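You operate a simulated robot arm through the tools that you are given. There is no shell and no other tool. Be economical: measure what you need, move in short steps, check, and stop when the job is done.

You are at the controls of a simulated robot arm. One attempt, no reset.

TASK
Try both end plugs in GO and NO GO, then sort them into PASS or REJECT.
Fine: PASS = enters GO, stops at NO GO; leave the plug by the yellow mark.

The check looks at the end state, three seconds after you hand in, the way a careful person would. Anything else that was tipped, shoved, dropped, spilled or broken makes it a failure.

THE ROBOT
A 7-joint arm with a two-finger parallel gripper, fixed in place. Base frame: the origin is at the foot of the arm, x ahead of it, y to its left, z up; the work surface is at about z = 0.861. Lengths are in m, angles in degrees, forces in N, time in s.
With the tool pointing down near the work surface it reaches from about 0.24 to 0.68 m from the base axis. Its first joint turns from -66.0 to 66.0 degrees. Payload 2.4 kg.
The TCP is the grasp point between the finger pads, 0.03 m short of the fingertips. In the tool frame z runs along the fingers and y along their closing line. Largest opening 0.094 m; finger width 0.028, thickness 0.01; the body of the gripper, 0.05 by 0.096 m, starts 0.055 m behind the TCP.
Orientation is told as [roll, pitch, yaw] about the base's x, y, z axes, in that order, counted from this pose: with the fingers straight down and closing along the base's y, the tool's x points along the base's -x, its y along +y and its z along -z.

THE INTERFACE
- The arm moves only by the tool jog_arm. Its argument "motion" is a list that holds one entry, the list of rows, each a list of 7 numbers: the shift along the tool's x, y, z in units of 25 mm (1.0 is 25 mm), then the turn, a rotation vector about the tool's x, y, z in units of 6 degrees (1.0 is 6 degrees), then the opening, from 0 (shut) to 1 (fully open). In form: [[[dx, dy, dz, rx, ry, rz, fingers], ...]]. A call has 1 to 10 rows; each row shifts and turns the commanded pose from where the row before left it, along the tool's axes as they then stand. A call with a number of a shift or a turn outside -1 to 1 is refused whole. Each row takes 0.2 s and may step no farther than 0.05 m and 8.6 degrees from the row before; otherwise, or with a gripper value out of range, the whole call is refused. Where a pose cannot be reached the arm comes as near as it can. A force on the tool above 40 N (or 10 N above the force at the start of the call, whichever is more), or a blocked arm, ends the call early, and 0.2 s more pass. Each finger travels about 0.153 m/s and halts on what it meets, pressing with about 23 N; the grip force reading is that of the motor and also rises with nothing between the fingers. The clock runs only during rows and for 0.2 s after the last one: add rows that do not move to give the fingers time. It gives the time, the measured TCP pose, the force on the tool (base axes), the opening and the grip force at its end, in the units of the frame above (readings bear some noise).
- Cameras (640 x 400 px; columns grow to the right, rows downward): "scene" is fixed at [0.0182, 0.4627, 1.4437]; the picture's right is [-0.80, -0.60, 0.00], its down [-0.29, 0.38, -0.88] and it looks along [0.53, -0.70, -0.48] (base axes); focal length 330 px, centre (320, 200). "wrist" rides on the gripper at [0.076, 0.014, -0.103] in the tool frame; the picture's right is [-0.18, 0.98, 0.00], its down [-0.75, -0.14, -0.64] and it looks along [-0.63, -0.12, 0.77] (tool axes); focal length 243 px, centre (320, 200). There is no depth. A picture from a camera that has moved, and an enlarged one, comes with that camera's place and axes in the base frame and with its lens. The place of the scene camera against the robot may be out by one fixed shift of up to 0.025 m in any direction.
- capture(camera): a new picture of that camera. No time passes.
- close_up(camera, box): a new picture of the part [left, top, right, bottom] of that camera's present view, enlarged. No time passes.
- finish_job(): hands the job in; it is judged then, once.

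Work in short steps. Places have to be worked out from the pictures, the camera data and where the tool is seen: move nearer, look again, correct. Check each grasp and each placing, and mend what went wrong. You have 120 turns and 64 pictures in all, those below and enlarged ones among them. Open the gripper and draw the arm clear of the work before you hand the job in, unless the task says otherwise; then end with one line.

The tools are called after "Request:" as a command line: name --argument value ..., lists and objects as JSON in quotes. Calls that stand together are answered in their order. jog_arm: Moves the arm, as the interface text tells. Its arguments: {"type":"object","properties":{"motion":{"type":"array","items":{"type":"array","items":{"type":"array","items":{"type":"number"}}}}},"required":["motion"]} The other tools are called the same way: capture (camera) takes a picture; close_up (camera, box) takes an enlarged picture of a part of a camera's view; finish_job () hands the job in.

At the start:

```text
clock: 0.0
ee_pos: [0.3921, -0.0966, 1.1521]
ee_rot: [0.0, 0.1, 0.0]
wrist_force: [0.3, 0.5, 0.5]
opening: 0.0938
finger_force: 0.1
```

scene: 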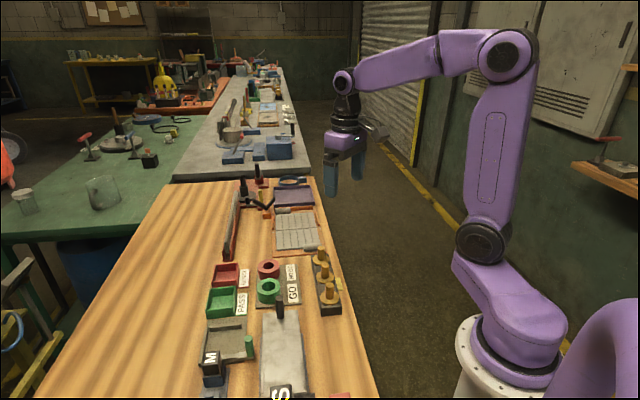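
wrist: 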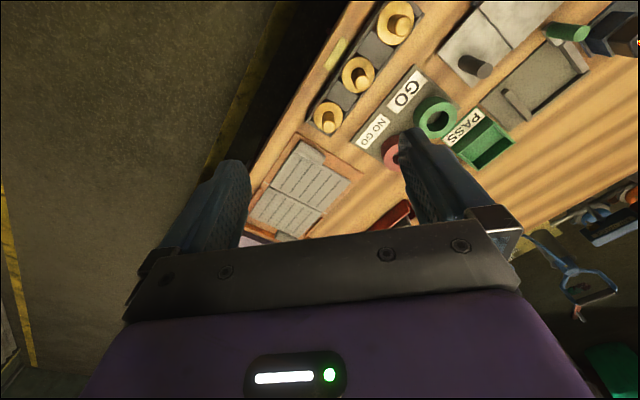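

I start by enlarging the scene around the gauges to identify the end plugs and the yellow mark.

Request:
close_up --camera "scene" --box '[190, 240, 370, 400]'

Request:
close_up --camera "wrist" --box '[240, 0, 640, 250]'

```text
2.50 times, centred on (280, 320) of scene
camera zoom: at [0.0182, 0.4627, 1.4437], right [-0.8, -0.6, 0.0], down [-0.29, 0.38, -0.88], along [0.53, -0.7, -0.48], focal length 826 px, centre (420, -100)
```

zoom: 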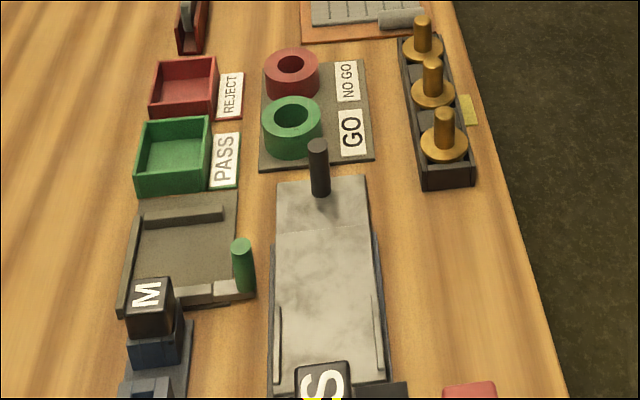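

```text
1.60 times, centred on (440, 125) of wrist
camera zoom: at [0.3154, -0.0822, 1.2544], right [0.18, 0.98, 0.0], down [0.75, -0.14, 0.64], along [0.63, -0.12, -0.77], focal length 388 px, centre (128, 320)
```

zoom: 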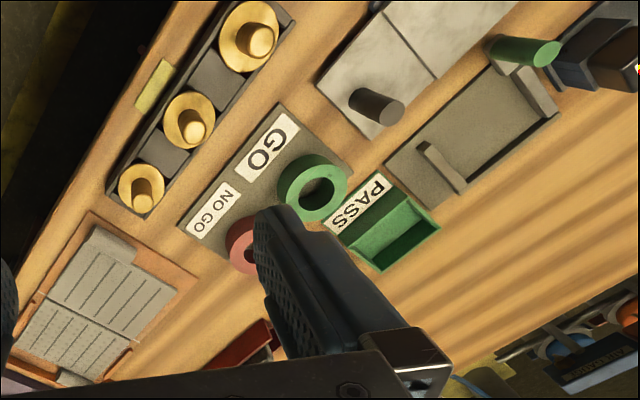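

Three plugs stand in a rack running about 45°. The middle one is by the yellow mark, so it stays. Estimated end plugs: A (0.354, 0.001) and C (0.454, -0.095); GO (0.48, 0.06), NO GO (0.53, 0.0). I turn the tool so the fingers close across the rack.

Request:
jog_arm --motion '[[[0, 0, 0, 0, 0, 0.925, 1], [0, 0, 0, 0, 0, 0.925, 1], [0, 0, 0, 0, 0, 0.925, 1], [0, 0, 0, 0, 0, 0.925, 1], [0, 0, 0, 0, 0, 0.925, 1], [0, 0, 0, 0, 0, 0.925, 1], [0, 0, 0, 0, 0, 0.925, 1], [0, 0, 0, 0, 0, 0.925, 1]]]'

Request:
jog_arm --motion '[[[0.96, 0.43, 0, 0, 0, 0, 1], [0.96, 0.43, 0, 0, 0, 0, 1], [0.96, 0.43, 0, 0, 0, 0, 1], [0.96, 0.43, 0, 0, 0, 0, 1], [0, 0, 0, 0, 0, 0, 1], [0, 0, 0, 0, 0, 0, 1]]]'

Request:
capture --camera "wrist"

Request:
capture --camera "scene"

```text
clock: 1.8
ee_pos: [0.3928, -0.0972, 1.1533]
ee_rot: [0.0, 0.0, -44.4]
wrist_force: [0.2, -0.4, -1.0]
opening: 0.0941
finger_force: 0.1
```

```text
clock: 3.2
ee_pos: [0.3537, 0.0029, 1.1524]
ee_rot: [0.0, 0.0, -44.4]
wrist_force: [0.1, -0.4, -0.6]
opening: 0.094
finger_force: 0.1
```

```text
59 pictures are left
camera wrist: at [0.3094, 0.0654, 1.2537], right [0.82, 0.57, 0.0], down [0.44, -0.63, 0.64], along [0.37, -0.53, -0.77], focal length 243 px, centre (320, 200)
```

wrist: 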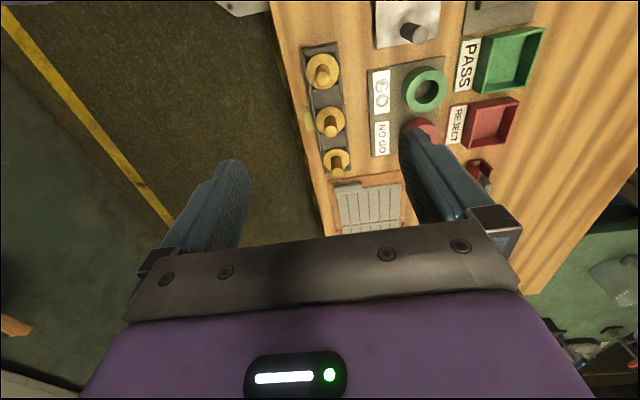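

```text
58 pictures are left
```

scene: 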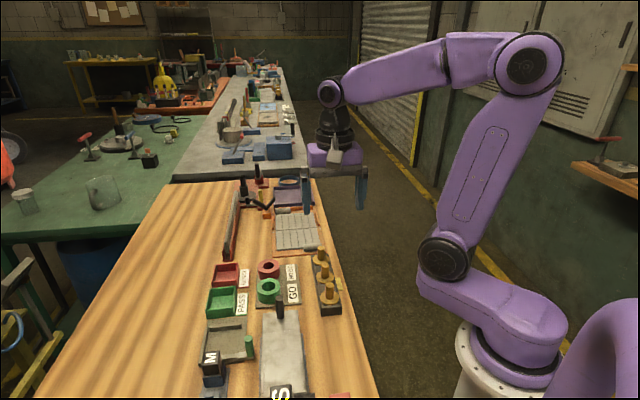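

The view now lines up with the rack; I enlarge it for a better measurement.

Request:
close_up --camera "wrist" --box '[290, 30, 450, 130]'

Request:
close_up --camera "wrist" --box '[290, 90, 450, 190]'

```text
4.00 times, centred on (370, 80) of wrist
camera zoom: at [0.3094, 0.0654, 1.2537], right [0.82, 0.57, 0.0], down [0.44, -0.63, 0.64], along [0.37, -0.53, -0.77], focal length 970 px, centre (120, 680)
```

zoom: 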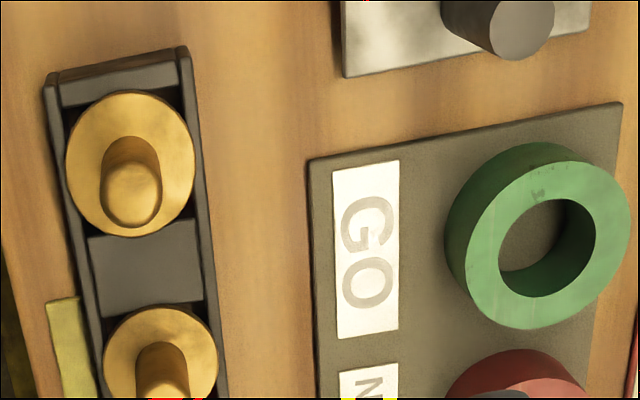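

```text
4.00 times, centred on (370, 140) of wrist
camera zoom: at [0.3094, 0.0654, 1.2537], right [0.82, 0.57, 0.0], down [0.44, -0.63, 0.64], along [0.37, -0.53, -0.77], focal length 970 px, centre (120, 440)
```

zoom: 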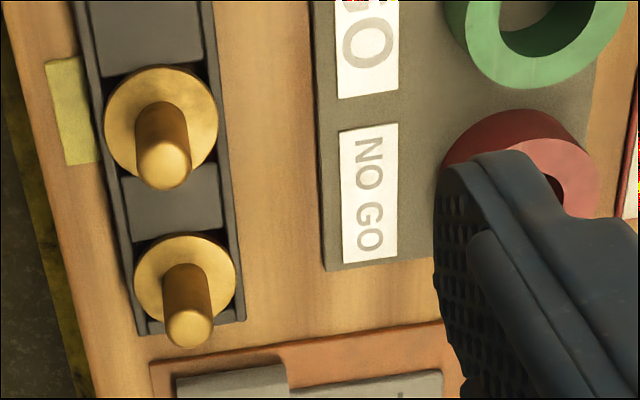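

Plug A's axis comes out at about (0.356, 0.005), with the flange near z 0.90 and the knob 4 cm tall. I descend to z≈1.01, still clear of the knob, and look again.

Request:
jog_arm --motion '[[[0, 0.12, 0.8, 0, 0, 0, 1], [0, 0, 0.8, 0, 0, 0, 1], [0, 0, 0.8, 0, 0, 0, 1], [0, 0, 0.8, 0, 0, 0, 1], [0, 0, 0.8, 0, 0, 0, 1], [0, 0, 0.8, 0, 0, 0, 1], [0, 0, 0.8, 0, 0, 0, 1], [0, 0, 0, 0, 0, 0, 1]]]'

Request:
capture --camera "wrist"

Request:
close_up --camera "scene" --box '[240, 200, 400, 320]'

```text
clock: 5.0
ee_pos: [0.355, 0.0033, 1.0125]
ee_rot: [0.0, 0.0, -44.4]
wrist_force: [0.1, -0.3, 0.5]
opening: 0.094
finger_force: 0.1
```

```text
55 pictures are left
camera wrist: at [0.3105, 0.067, 1.1144], right [0.82, 0.57, 0.0], down [0.44, -0.63, 0.64], along [0.37, -0.53, -0.77], focal length 243 px, centre (320, 200)
```

wrist: 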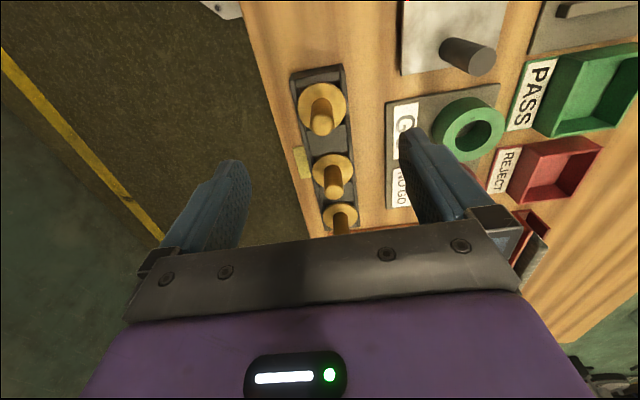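

```text
3.33 times, centred on (320, 260) of scene
camera zoom: at [0.0182, 0.4627, 1.4437], right [-0.8, -0.6, 0.0], down [-0.29, 0.38, -0.88], along [0.53, -0.7, -0.48], focal length 1101 px, centre (320, 0)
```

zoom: 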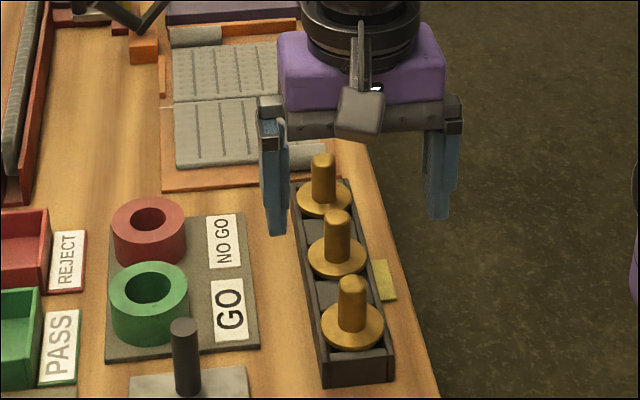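

Triangulating two views: flange top z≈0.905, axis ≈(0.355, 0.006). I descend to TCP z≈0.94, with the fingertips just above the flange, and close.

Request:
jog_arm --motion '[[[0.06, 0.07, 0.9, 0, 0, 0, 1], [0, 0, 0.9, 0, 0, 0, 1], [0, 0, 0.7, 0, 0, 0, 1], [0, 0, 0.36, 0, 0, 0, 1], [0, 0, 0, 0, 0, 0, 1]]]'

Request:
close_up --camera "scene" --box '[260, 220, 380, 320]'

Request:
capture --camera "wrist"

```text
clock: 6.2
ee_pos: [0.3547, 0.0065, 0.9412]
ee_rot: [0.0, 0.0, -44.4]
wrist_force: [0.7, -0.7, -0.6]
opening: 0.0941
finger_force: 0.1
```

```text
4.00 times, centred on (320, 270) of scene
camera zoom: at [0.0182, 0.4627, 1.4437], right [-0.8, -0.6, 0.0], down [-0.29, 0.38, -0.88], along [0.53, -0.7, -0.48], focal length 1321 px, centre (320, -80)
```

zoom: 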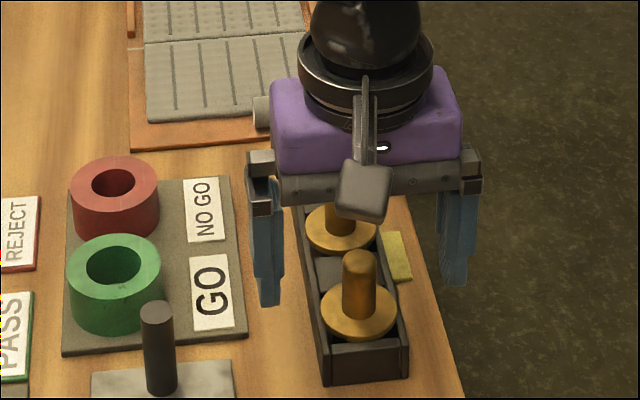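

```text
52 pictures are left
camera wrist: at [0.3094, 0.0696, 1.0423], right [0.82, 0.57, 0.0], down [0.44, -0.63, 0.64], along [0.37, -0.53, -0.77], focal length 243 px, centre (320, 200)
```

wrist: 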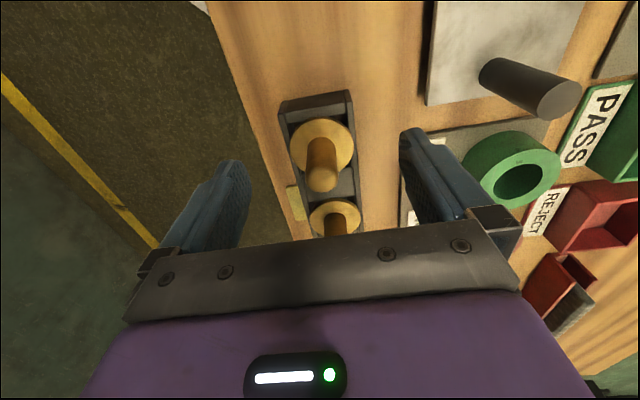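

The estimates of flange height disagree (0.88–0.905), so I enlarge the current wrist view to settle it before closing.

Request:
close_up --camera "wrist" --box '[240, 80, 400, 240]'

Request:
close_up --camera "scene" --box '[300, 240, 360, 320]'

```text
2.50 times, centred on (320, 160) of wrist
camera zoom: at [0.3094, 0.0696, 1.0423], right [0.82, 0.57, 0.0], down [0.44, -0.63, 0.64], along [0.37, -0.53, -0.77], focal length 606 px, centre (320, 300)
```

zoom: 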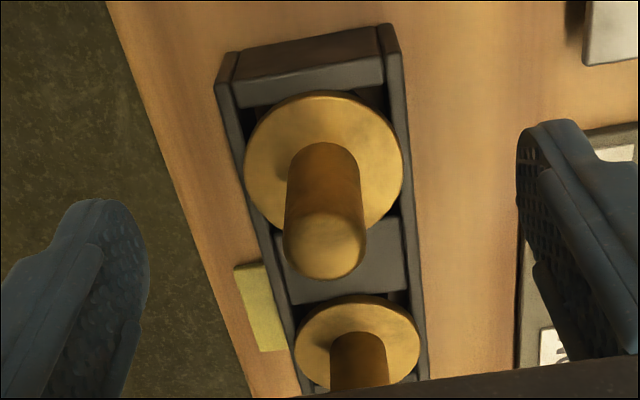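

```text
5.00 times, centred on (330, 280) of scene
camera zoom: at [0.0182, 0.4627, 1.4437], right [-0.8, -0.6, 0.0], down [-0.29, 0.38, -0.88], along [0.53, -0.7, -0.48], focal length 1651 px, centre (270, -200)
```

zoom: 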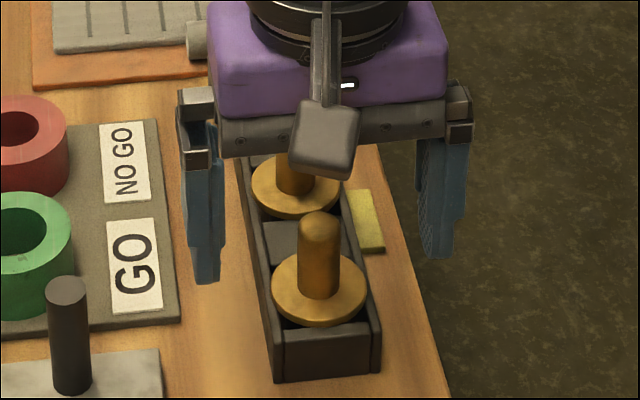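

Flange widths across views settle it: flange z≈0.885, knob top ≈0.927, axis ≈(0.357, 0.003). I shift 4 mm along the rack, go 20 mm lower and close.

Request:
jog_arm --motion '[[[-0.16, -0.02, 0.4, 0, 0, 0, 1], [0, 0, 0.4, 0, 0, 0, 1], [0, 0, 0, 0, 0, 0, 1]]]'

Request:
jog_arm --motion '[[[0, 0, 0, 0, 0, 0, 0.5], [0, 0, 0, 0, 0, 0, 0.25], [0, 0, 0, 0, 0, 0, 0.1], [0, 0, 0, 0, 0, 0, 0], [0, 0, 0, 0, 0, 0, 0], [0, 0, 0, 0, 0, 0, 0]]]'

Request:
close_up --camera "wrist" --box '[240, 80, 400, 240]'

Request:
close_up --camera "scene" --box '[300, 240, 360, 320]'

```text
clock: 7.0
ee_pos: [0.357, 0.0038, 0.9212]
ee_rot: [0.0, 0.1, -44.4]
wrist_force: [0.2, 0.3, -1.3]
opening: 0.094
finger_force: 0.1
```

```text
clock: 8.4
ee_pos: [0.3572, 0.0034, 0.9215]
ee_rot: [0.1, 0.0, -44.4]
wrist_force: [3.8, 0.6, 13.8]
opening: 0.0189
finger_force: 22.7
```

```text
2.50 times, centred on (320, 160) of wrist
camera zoom: at [0.3129, 0.0659, 1.0232], right [0.82, 0.57, 0.0], down [0.44, -0.63, 0.64], along [0.37, -0.53, -0.77], focal length 606 px, centre (320, 300)
```

zoom: 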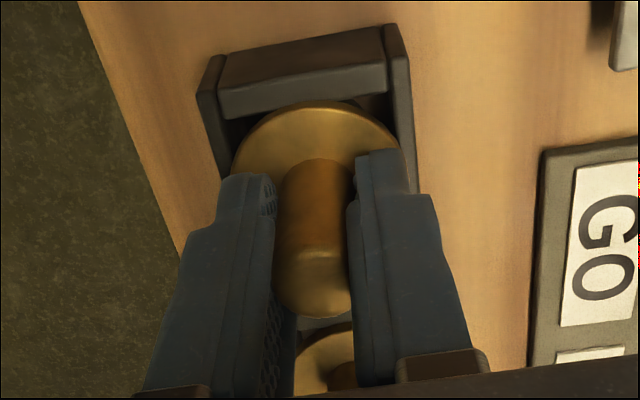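

```text
5.00 times, centred on (330, 280) of scene
camera zoom: at [0.0182, 0.4627, 1.4437], right [-0.8, -0.6, 0.0], down [-0.29, 0.38, -0.88], along [0.53, -0.7, -0.48], focal length 1651 px, centre (270, -200)
```

zoom: 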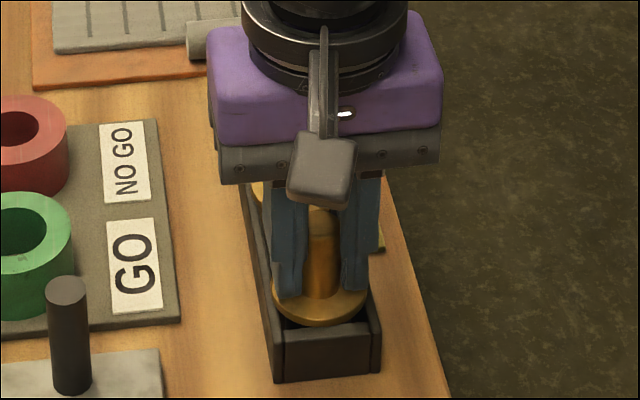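

Gripped at 18.9 mm, centred. I lift 10 cm and check.

Request:
jog_arm --motion '[[[0, 0, -0.3, 0, 0, 0, 0], [0, 0, -0.7, 0, 0, 0, 0], [0, 0, -1, 0, 0, 0, 0], [0, 0, -1, 0, 0, 0, 0], [0, 0, -1, 0, 0, 0, 0], [0, 0, 0, 0, 0, 0, 0]]]'

Request:
close_up --camera "scene" --box '[220, 200, 380, 320]'

Request:
capture --camera "wrist"

```text
clock: 9.8
ee_pos: [0.3565, 0.0034, 1.0214]
ee_rot: [-0.1, 0.0, -44.3]
wrist_force: [-0.7, -0.9, -0.3]
opening: 0.019
finger_force: 23.0
```

```text
3.33 times, centred on (300, 260) of scene
camera zoom: at [0.0182, 0.4627, 1.4437], right [-0.8, -0.6, 0.0], down [-0.29, 0.38, -0.88], along [0.53, -0.7, -0.48], focal length 1101 px, centre (387, 0)
```

zoom: 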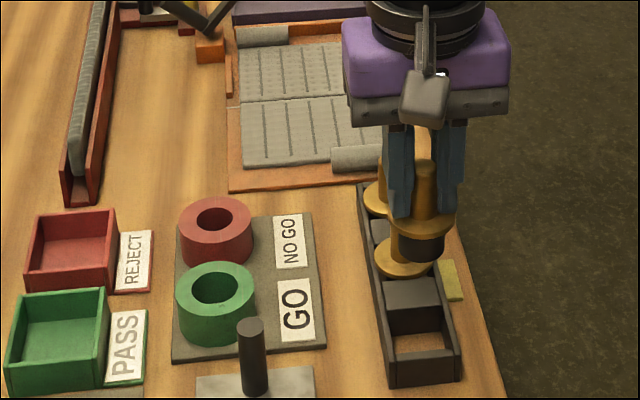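

```text
46 pictures are left
camera wrist: at [0.3122, 0.0667, 1.1235], right [0.82, 0.57, 0.0], down [0.44, -0.63, 0.64], along [0.37, -0.53, -0.77], focal length 243 px, centre (320, 200)
```

wrist: 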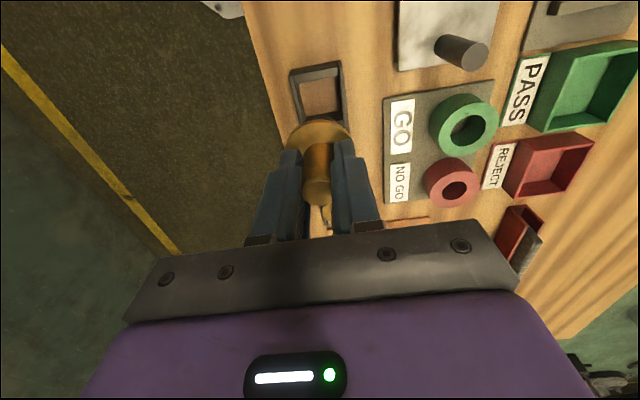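

Lifted cleanly: the plug has a dark stem about 2 cm long. Now I measure both ring gauges from here.

Request:
close_up --camera "wrist" --box '[380, 80, 540, 220]'

```text
2.86 times, centred on (460, 150) of wrist
camera zoom: at [0.3122, 0.0667, 1.1235], right [0.82, 0.57, 0.0], down [0.44, -0.63, 0.64], along [0.37, -0.53, -0.77], focal length 693 px, centre (-80, 343)
```

zoom: 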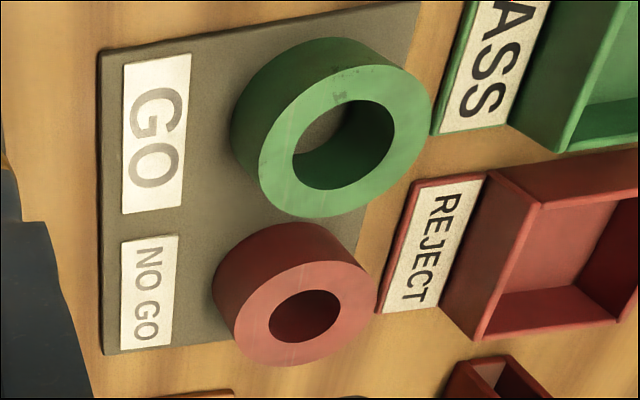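

GO centre ≈(0.4916, 0.0666), top ≈0.894; NO GO ≈(0.545, 0.0125). I carry plug A above GO.

Request:
jog_arm --motion '[[[-0.348, 0.931, 0, 0, 0, 0, 0], [-0.348, 0.931, 0, 0, 0, 0, 0], [-0.348, 0.931, 0, 0, 0, 0, 0], [-0.348, 0.931, 0, 0, 0, 0, 0], [-0.348, 0.931, 0, 0, 0, 0, 0], [-0.348, 0.931, 0, 0, 0, 0, 0], [0, 0, 0.8, 0, 0, 0, 0], [0, 0, 0.8, 0, 0, 0, 0], [0, 0, 0, 0, 0, 0, 0]]]'

Request:
capture --camera "wrist"

Request:
close_up --camera "scene" --box '[220, 220, 340, 320]'

```text
clock: 11.8
ee_pos: [0.4926, 0.0684, 0.9815]
ee_rot: [0.0, 0.0, -44.4]
wrist_force: [-0.1, -0.9, -1.4]
opening: 0.0186
finger_force: 23.0
```

```text
44 pictures are left
camera wrist: at [0.4478, 0.1312, 1.083], right [0.82, 0.57, 0.0], down [0.44, -0.63, 0.64], along [0.37, -0.53, -0.77], focal length 243 px, centre (320, 200)
```

wrist: 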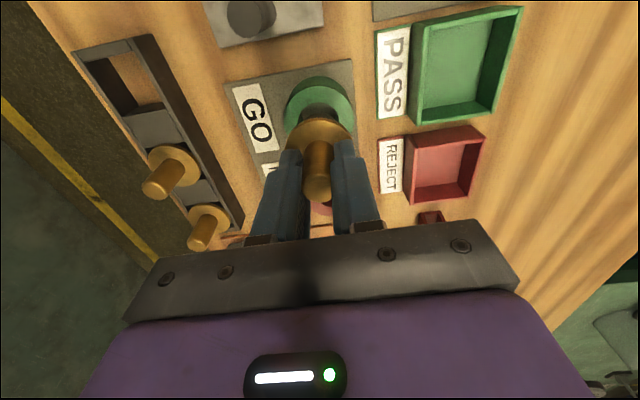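

```text
4.00 times, centred on (280, 270) of scene
camera zoom: at [0.0183, 0.4627, 1.4437], right [-0.8, -0.6, 0.0], down [-0.29, 0.38, -0.88], along [0.53, -0.7, -0.48], focal length 1321 px, centre (480, -80)
```

zoom: 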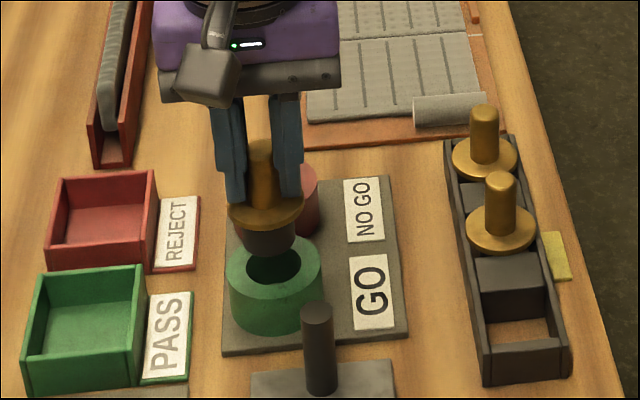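

Laterally the stem lines up with the GO hole. I enlarge the wrist view for the fore-aft check.

Request:
close_up --camera "wrist" --box '[260, 60, 380, 160]'

Request:
close_up --camera "scene" --box '[266, 260, 306, 310]'

```text
4.00 times, centred on (320, 110) of wrist
camera zoom: at [0.4478, 0.1312, 1.083], right [0.82, 0.57, 0.0], down [0.44, -0.63, 0.64], along [0.37, -0.53, -0.77], focal length 970 px, centre (320, 560)
```

zoom: 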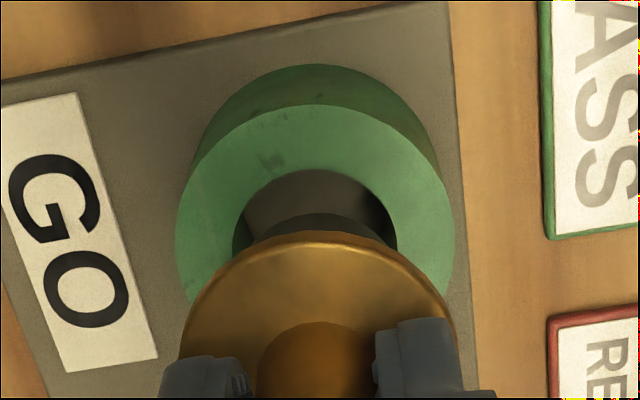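

```text
8.00 times, centred on (286, 285) of scene
camera zoom: at [0.0183, 0.4627, 1.4437], right [-0.8, -0.6, 0.0], down [-0.29, 0.38, -0.88], along [0.53, -0.7, -0.48], focal length 2642 px, centre (592, -480)
```

zoom: 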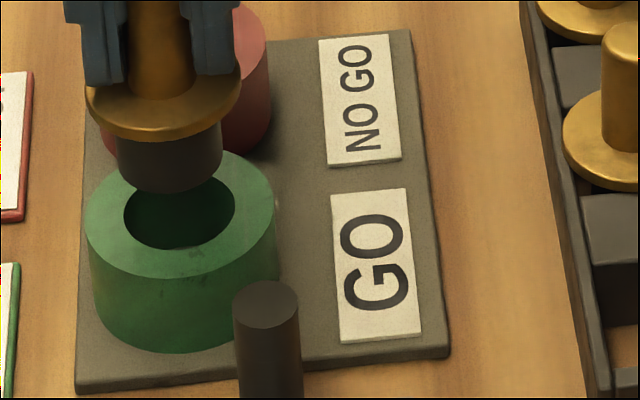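

Both views agree the hole is 0.9 mm toward tool −y, and fore-aft is within about 1 mm. I correct, descend 15 mm and look again.

Request:
jog_arm --motion '[[[-0.01, -0.036, 0.3, 0, 0, 0, 0], [0, 0, 0.3, 0, 0, 0, 0], [0, 0, 0, 0, 0, 0, 0]]]'

Request:
close_up --camera "wrist" --box '[260, 60, 380, 160]'

Request:
close_up --camera "scene" --box '[256, 260, 296, 310]'

```text
clock: 12.6
ee_pos: [0.4932, 0.0654, 0.9671]
ee_rot: [-0.1, -0.1, -44.4]
wrist_force: [0.2, -0.3, -0.9]
opening: 0.0186
finger_force: 22.6
```

```text
4.00 times, centred on (320, 110) of wrist
camera zoom: at [0.448, 0.1296, 1.068], right [0.82, 0.57, 0.0], down [0.44, -0.63, 0.64], along [0.37, -0.53, -0.77], focal length 970 px, centre (320, 560)
```

zoom: 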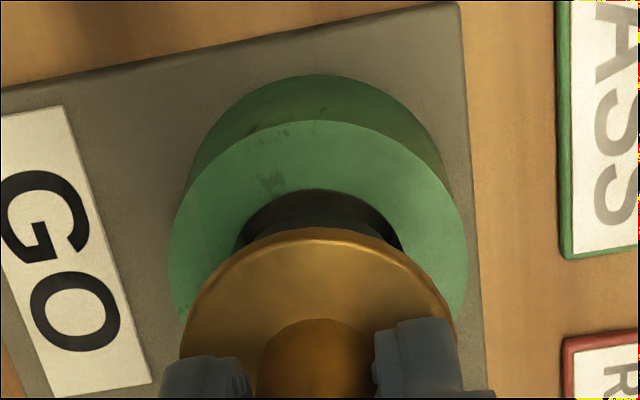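

```text
8.00 times, centred on (276, 285) of scene
camera zoom: at [0.0183, 0.4627, 1.4437], right [-0.8, -0.6, 0.0], down [-0.29, 0.38, -0.88], along [0.53, -0.7, -0.48], focal length 2642 px, centre (672, -480)
```

zoom: 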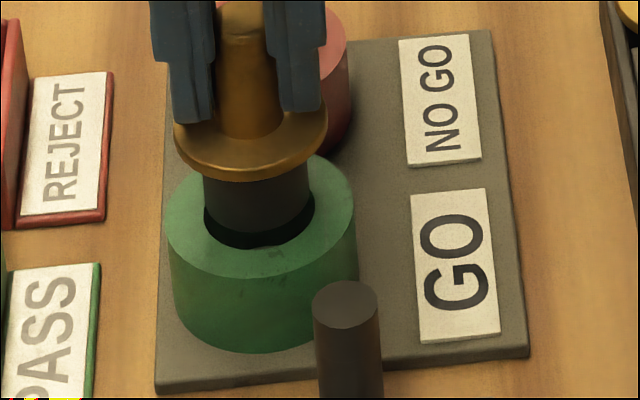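

Aligned to about half a millimetre. I lower slowly in 2–3 mm steps with a slight −y correction, watching force.

Request:
jog_arm --motion '[[[0, -0.016, 0.1, 0, 0, 0, 0], [0, 0, 0.1, 0, 0, 0, 0], [0, 0, 0.1, 0, 0, 0, 0], [0, 0, 0, 0, 0, 0, 0]]]'

Request:
close_up --camera "scene" --box '[256, 260, 296, 310]'

```text
clock: 13.6
ee_pos: [0.4918, 0.0653, 0.9585]
ee_rot: [0.0, -0.1, -44.5]
wrist_force: [-0.6, 2.4, -0.1]
opening: 0.0187
finger_force: 22.7
```

```text
8.00 times, centred on (276, 285) of scene
camera zoom: at [0.0182, 0.4627, 1.4436], right [-0.8, -0.6, 0.0], down [-0.29, 0.38, -0.88], along [0.53, -0.7, -0.48], focal length 2642 px, centre (672, -480)
```

zoom: 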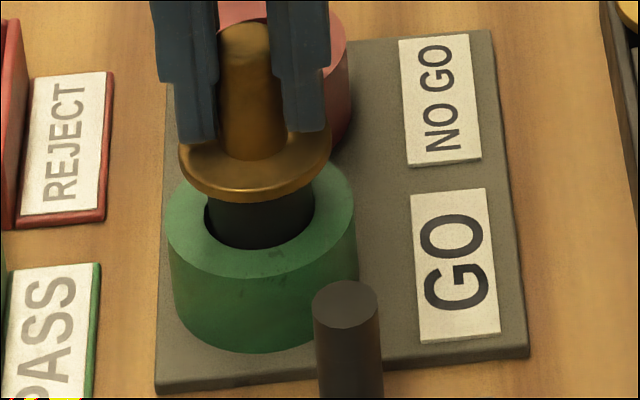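

The stem is entering GO; it now sits slightly to the −y side, so I undo half of that correction and keep lowering.

Request:
jog_arm --motion '[[[0, 0.012, 0.1, 0, 0, 0, 0], [0, 0, 0.1, 0, 0, 0, 0], [0, 0, 0.1, 0, 0, 0, 0], [0, 0, 0.1, 0, 0, 0, 0], [0, 0, 0, 0, 0, 0, 0]]]'

Request:
close_up --camera "scene" --box '[256, 260, 296, 310]'

```text
clock: 14.8
ee_pos: [0.4913, 0.0668, 0.9496]
ee_rot: [0.0, 0.0, -44.4]
wrist_force: [-0.4, 4.3, -0.3]
opening: 0.0188
finger_force: 22.7
```

```text
8.00 times, centred on (276, 285) of scene
camera zoom: at [0.0182, 0.4628, 1.4436], right [-0.8, -0.6, 0.0], down [-0.29, 0.38, -0.88], along [0.53, -0.7, -0.48], focal length 2642 px, centre (672, -480)
```

zoom: 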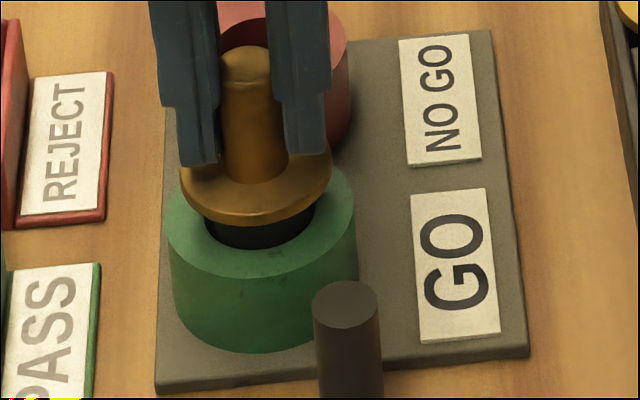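

It enters GO freely with only about 4 N side force; I ease toward +y and go down to near-seated.

Request:
jog_arm --motion '[[[0.012, 0.012, 0.1, 0, 0, 0, 0], [0, 0, 0.1, 0, 0, 0, 0], [0, 0, 0.08, 0, 0, 0, 0], [0, 0, 0, 0, 0, 0, 0]]]'

Request:
close_up --camera "scene" --box '[256, 260, 296, 310]'

```text
clock: 15.8
ee_pos: [0.4922, 0.0657, 0.9419]
ee_rot: [0.0, 0.0, -44.4]
wrist_force: [0.5, 0.0, -1.2]
opening: 0.0192
finger_force: 23.4
```

```text
8.00 times, centred on (276, 285) of scene
camera zoom: at [0.0183, 0.4627, 1.4437], right [-0.8, -0.6, 0.0], down [-0.29, 0.38, -0.88], along [0.53, -0.7, -0.48], focal length 2642 px, centre (672, -480)
```

zoom: 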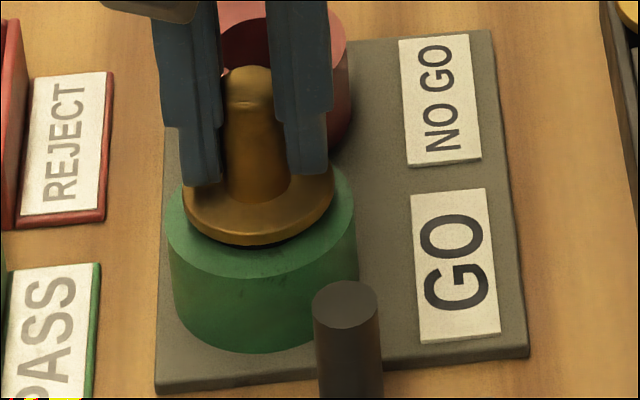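

Plug A: enters GO fully. Now I lift it out and carry it 76 mm along tool −x to above NO GO.

Request:
jog_arm --motion '[[[0, 0, -0.3, 0, 0, 0, 0], [0, 0, -0.5, 0, 0, 0, 0], [0, 0, -0.6, 0, 0, 0, 0], [-0.6, 0, -0.2, 0, 0, 0, 0], [-0.8, -0.02, 0, 0, 0, 0, 0], [-0.8, -0.02, 0, 0, 0, 0, 0], [-0.8, -0.01, 0, 0, 0, 0, 0], [0, 0, 0, 0, 0, 0, 0]]]'

Request:
close_up --camera "wrist" --box '[260, 60, 380, 160]'

Request:
close_up --camera "scene" --box '[246, 235, 296, 295]'

```text
clock: 17.6
ee_pos: [0.5457, 0.0111, 0.9809]
ee_rot: [0.1, -0.1, -44.4]
wrist_force: [0.2, -0.3, -1.5]
opening: 0.0188
finger_force: 23.3
```

```text
4.00 times, centred on (320, 110) of wrist
camera zoom: at [0.5013, 0.0747, 1.0836], right [0.82, 0.57, 0.0], down [0.44, -0.63, 0.64], along [0.37, -0.53, -0.77], focal length 970 px, centre (320, 560)
```

zoom: 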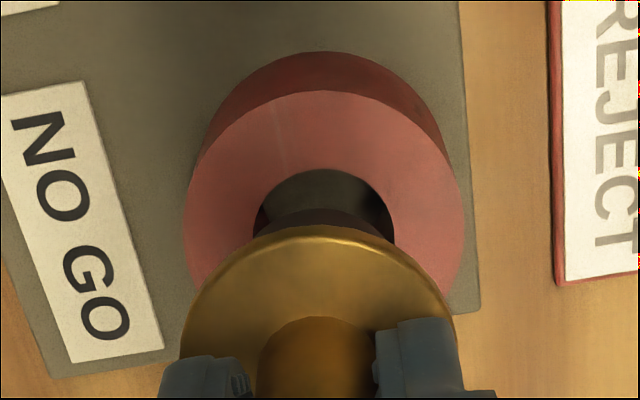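

```text
6.67 times, centred on (271, 265) of scene
camera zoom: at [0.0183, 0.4627, 1.4437], right [-0.8, -0.6, 0.0], down [-0.29, 0.38, -0.88], along [0.53, -0.7, -0.48], focal length 2201 px, centre (647, -233)
```

zoom: 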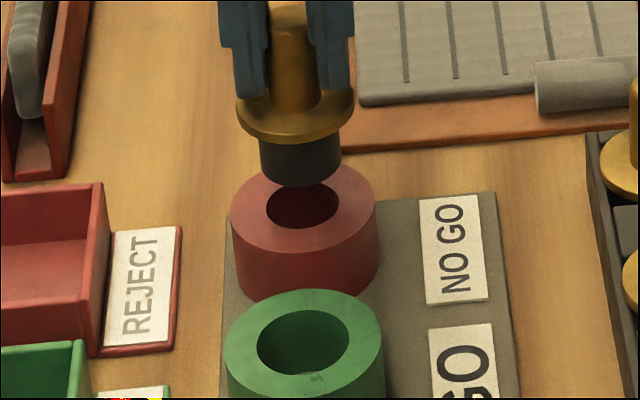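

Stem already looks wider than the NO GO hole. Hole centre is about 2.4 mm +x and 0.8 mm +y in the tool frame; I correct and lower near contact.

Request:
jog_arm --motion '[[[0.096, 0.032, 0.2, 0, 0, 0, 0], [0, 0, 0.3, 0, 0, 0, 0], [0, 0, 0, 0, 0, 0, 0]]]'

Request:
close_up --camera "wrist" --box '[260, 60, 380, 160]'

Request:
close_up --camera "scene" --box '[246, 235, 296, 295]'

```text
clock: 18.4
ee_pos: [0.5443, 0.0145, 0.9695]
ee_rot: [-0.1, 0.0, -44.4]
wrist_force: [0.1, -0.4, -0.7]
opening: 0.0188
finger_force: 23.0
```

```text
4.00 times, centred on (320, 110) of wrist
camera zoom: at [0.4997, 0.0776, 1.0708], right [0.82, 0.57, 0.0], down [0.44, -0.63, 0.64], along [0.37, -0.53, -0.77], focal length 970 px, centre (320, 560)
```

zoom: 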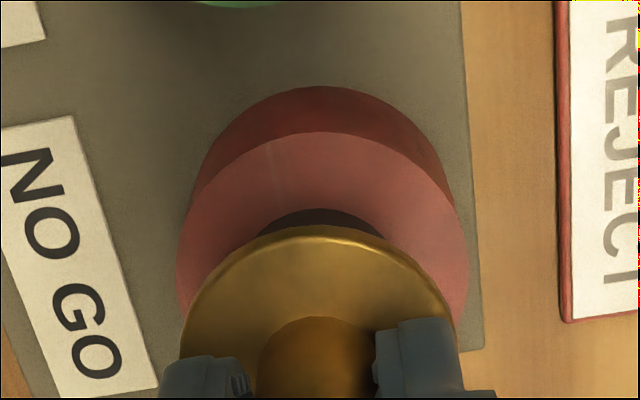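

```text
6.67 times, centred on (271, 265) of scene
camera zoom: at [0.0183, 0.4627, 1.4437], right [-0.8, -0.6, 0.0], down [-0.29, 0.38, -0.88], along [0.53, -0.7, -0.48], focal length 2201 px, centre (647, -233)
```

zoom: 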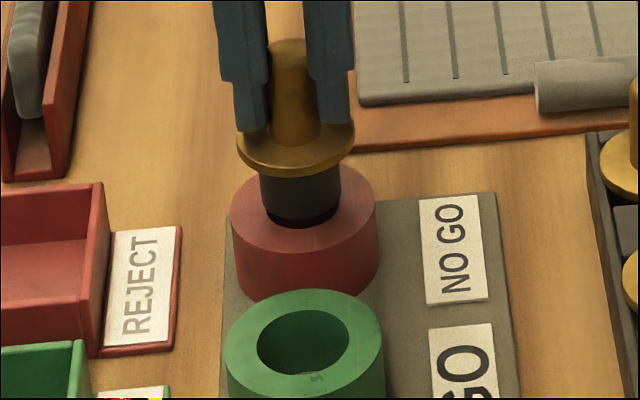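

Now the hole reads about 1.7 mm toward tool −x; I correct that and lower slowly to contact.

Request:
jog_arm --motion '[[[-0.068, 0.012, 0, 0, 0, 0, 0], [0, 0, 0.08, 0, 0, 0, 0], [0, 0, 0, 0, 0, 0, 0]]]'

Request:
close_up --camera "wrist" --box '[260, 60, 380, 160]'

Request:
jog_arm --motion '[[[0, 0, 0.08, 0, 0, 0, 0], [0, 0, 0.08, 0, 0, 0, 0], [0, 0, 0.08, 0, 0, 0, 0], [0, 0, 0, 0, 0, 0, 0]]]'

Request:
close_up --camera "scene" --box '[246, 235, 296, 295]'

```text
clock: 19.2
ee_pos: [0.5462, 0.0133, 0.9677]
ee_rot: [0.0, -0.1, -44.3]
wrist_force: [-0.2, -0.3, -1.1]
opening: 0.0191
finger_force: 23.0
```

```text
4.00 times, centred on (320, 110) of wrist
camera zoom: at [0.5016, 0.0768, 1.0693], right [0.82, 0.57, 0.0], down [0.44, -0.63, 0.64], along [0.37, -0.53, -0.77], focal length 970 px, centre (320, 560)
```

zoom: 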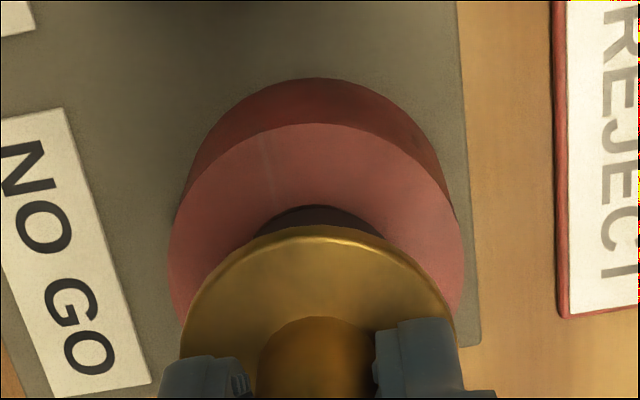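

```text
clock: 20.2
ee_pos: [0.5455, 0.0136, 0.9633]
ee_rot: [0.0, -0.2, -44.4]
wrist_force: [-4.4, -0.3, 16.1]
opening: 0.019
finger_force: 23.5
```

```text
6.67 times, centred on (271, 265) of scene
camera zoom: at [0.0178, 0.4627, 1.4437], right [-0.8, -0.6, 0.0], down [-0.29, 0.38, -0.88], along [0.53, -0.7, -0.48], focal length 2201 px, centre (647, -233)
```

zoom: 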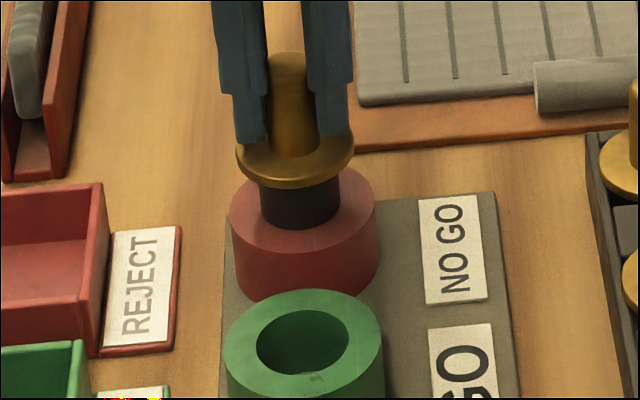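

Plug A is stopped on NO GO: 16 N contact with the stem on the ring face, and the stem wider than the hole. Plug A = PASS. I lift it and carry it over the PASS bin at ≈(0.564, 0.163).

Request:
jog_arm --motion '[[[0, 0, -0.8, 0, 0, 0, 0], [0, 0, -0.9, 0, 0, 0, 0], [0.728, 0.96, 0, 0, 0, 0, 0], [0.728, 0.96, 0, 0, 0, 0, 0], [0.728, 0.96, 0, 0, 0, 0, 0], [0.728, 0.96, 0, 0, 0, 0, 0], [0.728, 0.96, 0, 0, 0, 0, 0], [0, 0, 0, 0, 0, 0, 0]]]'

Request:
capture --camera "wrist"

Request:
close_up --camera "scene" --box '[180, 235, 300, 335]'

```text
clock: 22.0
ee_pos: [0.5657, 0.1643, 1.0047]
ee_rot: [0.0, 0.0, -44.3]
wrist_force: [0.6, -0.5, 0.1]
opening: 0.019
finger_force: 22.4
```

```text
29 pictures are left
camera wrist: at [0.521, 0.2277, 1.1052], right [0.82, 0.57, 0.0], down [0.44, -0.63, 0.64], along [0.37, -0.53, -0.77], focal length 243 px, centre (320, 200)
```

wrist: 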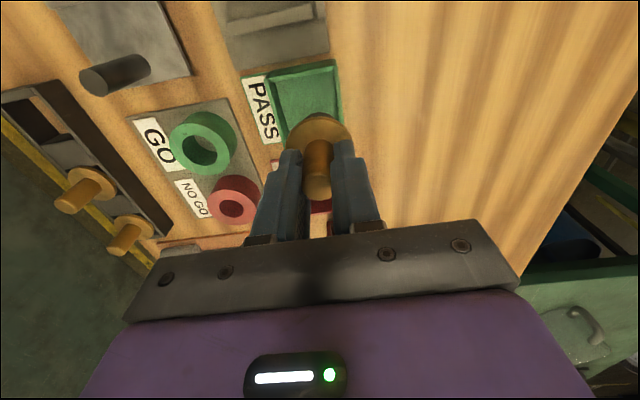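

```text
4.00 times, centred on (240, 285) of scene
camera zoom: at [0.0182, 0.4627, 1.4437], right [-0.8, -0.6, 0.0], down [-0.29, 0.38, -0.88], along [0.53, -0.7, -0.48], focal length 1321 px, centre (640, -140)
```

zoom: 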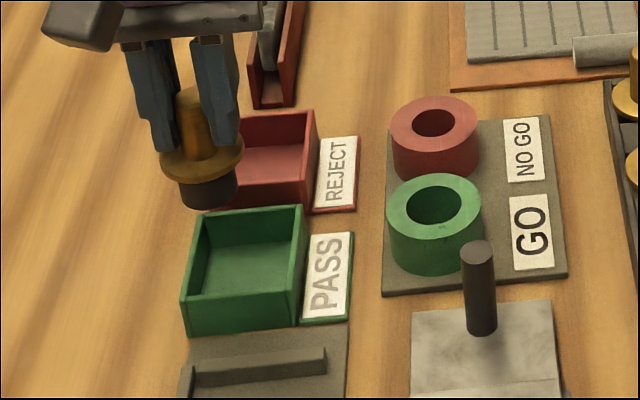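

The plug sits about 13 mm toward +y of the PASS bin centre; I shift and descend partway, then look.

Request:
jog_arm --motion '[[[-0.12, -0.52, 0, 0, 0, 0, 0], [0, 0, 0.7, 0, 0, 0, 0], [0, 0, 0.7, 0, 0, 0, 0], [0, 0, 0.4, 0, 0, 0, 0], [0, 0, 0, 0, 0, 0, 0]]]'

Request:
close_up --camera "scene" --box '[200, 260, 280, 330]'

Request:
capture --camera "wrist"

```text
clock: 23.2
ee_pos: [0.5588, 0.1526, 0.9598]
ee_rot: [0.0, 0.0, -44.4]
wrist_force: [-0.1, 0.1, -1.3]
opening: 0.0192
finger_force: 23.1
```

```text
5.71 times, centred on (240, 295) of scene
camera zoom: at [0.0183, 0.4627, 1.4437], right [-0.8, -0.6, 0.0], down [-0.29, 0.38, -0.88], along [0.53, -0.7, -0.48], focal length 1887 px, centre (777, -343)
```

zoom: 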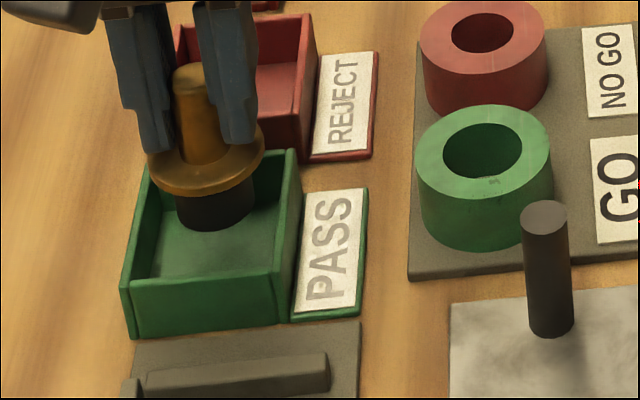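

```text
26 pictures are left
camera wrist: at [0.5139, 0.2152, 1.0604], right [0.82, 0.57, 0.0], down [0.44, -0.63, 0.64], along [0.37, -0.53, -0.77], focal length 243 px, centre (320, 200)
```

wrist: 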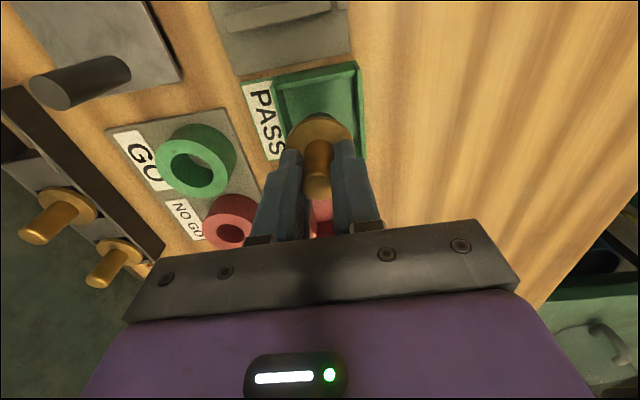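

At rim height the stem is centred in the PASS bin. I lower until it touches the floor.

Request:
jog_arm --motion '[[[0, 0, 0.3, 0, 0, 0, 0], [0, 0, 0.3, 0, 0, 0, 0], [0, 0, 0.2, 0, 0, 0, 0], [0, 0, 0.08, 0, 0, 0, 0], [0, 0, 0.06, 0, 0, 0, 0], [0, 0, 0, 0, 0, 0, 0]]]'

```text
clock: 24.6
ee_pos: [0.5582, 0.1518, 0.9353]
ee_rot: [0.1, 0.0, -44.4]
wrist_force: [0.8, 0.1, -1.6]
opening: 0.0187
finger_force: 22.9
```

No contact yet at 0.935; I continue in 1.5 mm steps.

Request:
jog_arm --motion '[[[0, 0, 0.06, 0, 0, 0, 0], [0, 0, 0.06, 0, 0, 0, 0], [0, 0, 0, 0, 0, 0, 0]]]'

Request:
close_up --camera "scene" --box '[200, 260, 280, 330]'

```text
clock: 25.4
ee_pos: [0.5581, 0.1523, 0.9328]
ee_rot: [0.0, -0.1, -44.4]
wrist_force: [1.1, 0.0, -1.0]
opening: 0.0189
finger_force: 22.7
```

```text
5.71 times, centred on (240, 295) of scene
camera zoom: at [0.0183, 0.4627, 1.4437], right [-0.8, -0.6, 0.0], down [-0.29, 0.38, -0.88], along [0.53, -0.7, -0.48], focal length 1887 px, centre (777, -343)
```

zoom: 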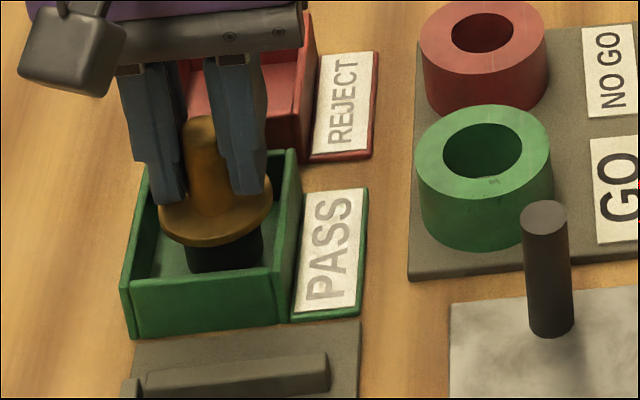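

Nearly down; a couple more small steps.

Request:
jog_arm --motion '[[[0, 0, 0.06, 0, 0, 0, 0], [0, 0, 0.04, 0, 0, 0, 0], [0, 0, 0, 0, 0, 0, 0]]]'

```text
clock: 26.2
ee_pos: [0.5585, 0.1521, 0.9302]
ee_rot: [0.0, 0.0, -44.4]
wrist_force: [0.2, -0.2, 2.1]
opening: 0.019
finger_force: 22.7
```

Light contact (fz +2). I open partway to stay within the bin, then rise straight up.

Request:
jog_arm --motion '[[[0, 0, 0.02, 0, 0, 0, 0], [0, 0, 0, 0, 0, 0, 0.3], [0, 0, 0, 0, 0, 0, 0.42], [0, 0, 0, 0, 0, 0, 0.42], [0, 0, -0.5, 0, 0, 0, 0.42], [0, 0, -1, 0, 0, 0, 0.42], [0, 0, -1, 0, 0, 0, 0.42], [0, 0, -1, 0, 0, 0, 0.42], [0, 0, -0.5, 0, 0, 0, 0.42]]]'

Request:
close_up --camera "scene" --box '[190, 235, 350, 335]'

```text
clock: 28.2
ee_pos: [0.5588, 0.1514, 1.0295]
ee_rot: [-0.1, 0.0, -44.4]
wrist_force: [-0.3, 0.2, 1.1]
opening: 0.0396
finger_force: 0.0
```

```text
4.00 times, centred on (270, 285) of scene
camera zoom: at [0.0182, 0.4627, 1.4437], right [-0.8, -0.6, 0.0], down [-0.29, 0.38, -0.88], along [0.53, -0.7, -0.48], focal length 1321 px, centre (520, -140)
```

zoom: 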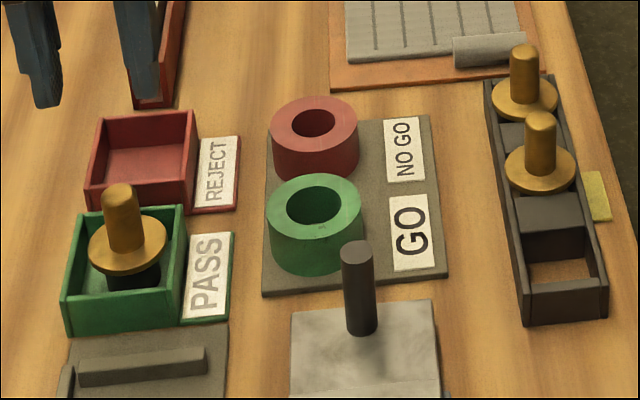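

Plug A stands upright in PASS, everything else untouched. Now I move to above the far end plug C, estimated at (0.457, -0.0975).

Request:
jog_arm --motion '[[[-0.406, -0.996, 0, 0, 0, 0, 0.42], [-0.406, -0.996, 0, 0, 0, 0, 0.42], [-0.406, -0.996, 0, 0, 0, 0, 0.42], [-0.406, -0.996, 0, 0, 0, 0, 0.42], [-0.406, -0.996, 0, 0, 0, 0, 0.6], [-0.406, -0.996, 0, 0, 0, 0, 0.8], [-0.406, -0.996, 0, 0, 0, 0, 1], [-0.406, -0.996, 0, 0, 0, 0, 1], [-0.406, -0.996, 0, 0, 0, 0, 1], [-0.406, -0.996, 0, 0, 0, 0, 1]]]'

Request:
jog_arm --motion '[[[0, 0, 0.9, 0, 0, 0, 1], [0, 0, 0.9, 0, 0, 0, 1], [0, 0, 0, 0, 0, 0, 1]]]'

Request:
close_up --camera "wrist" --box '[240, 60, 400, 220]'

```text
clock: 30.4
ee_pos: [0.4557, -0.0984, 1.0295]
ee_rot: [0.0, 0.0, -44.4]
wrist_force: [0.2, -0.9, 0.2]
opening: 0.0942
finger_force: 0.0
```

```text
clock: 31.2
ee_pos: [0.4553, -0.097, 0.9833]
ee_rot: [0.0, 0.0, -44.5]
wrist_force: [0.3, -0.1, 0.0]
opening: 0.0939
finger_force: 0.0
```

```text
2.50 times, centred on (320, 140) of wrist
camera zoom: at [0.4116, -0.0343, 1.0851], right [0.82, 0.57, 0.0], down [0.44, -0.63, 0.64], along [0.37, -0.53, -0.77], focal length 606 px, centre (320, 350)
```

zoom: 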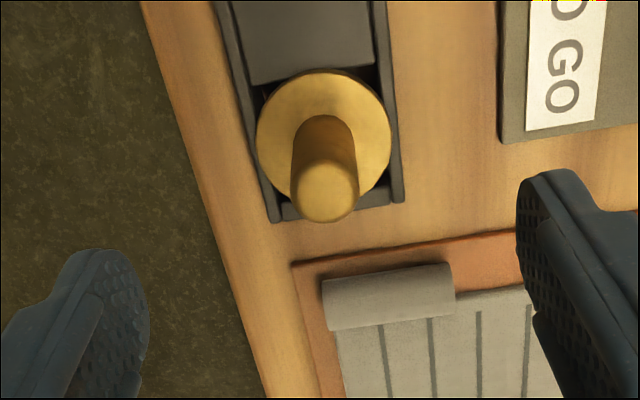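

Plug C is about 2 mm toward +x and 1 mm toward +y in the tool frame. I correct, descend to 0.921 and close.

Request:
jog_arm --motion '[[[0.08, 0.045, 0.7, 0, 0, 0, 1], [0, 0, 0.7, 0, 0, 0, 1], [0, 0, 0.7, 0, 0, 0, 1], [0, 0, 0.38, 0, 0, 0, 1], [0, 0, 0, 0, 0, 0, 1]]]'

Request:
jog_arm --motion '[[[0, 0, 0, 0, 0, 0, 0.5], [0, 0, 0, 0, 0, 0, 0.25], [0, 0, 0, 0, 0, 0, 0.1], [0, 0, 0, 0, 0, 0, 0], [0, 0, 0, 0, 0, 0, 0], [0, 0, 0, 0, 0, 0, 0]]]'

Request:
close_up --camera "wrist" --box '[240, 80, 400, 240]'

```text
clock: 32.4
ee_pos: [0.4555, -0.0957, 0.9222]
ee_rot: [-0.1, 0.0, -44.5]
wrist_force: [0.0, -0.5, 0.1]
opening: 0.0937
finger_force: 0.0
```

```text
clock: 33.8
ee_pos: [0.4547, -0.0961, 0.923]
ee_rot: [0.0, -0.1, -44.4]
wrist_force: [0.2, -0.8, -0.8]
opening: 0.0188
finger_force: 23.1
```

```text
2.50 times, centred on (320, 160) of wrist
camera zoom: at [0.4105, -0.0329, 1.024], right [0.82, 0.57, 0.0], down [0.44, -0.63, 0.64], along [0.37, -0.53, -0.77], focal length 606 px, centre (320, 300)
```

zoom: 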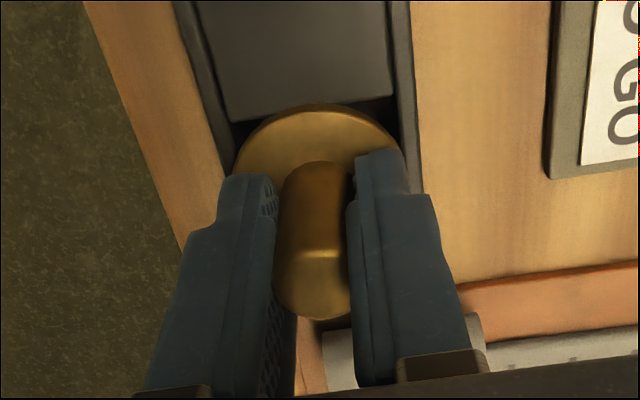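

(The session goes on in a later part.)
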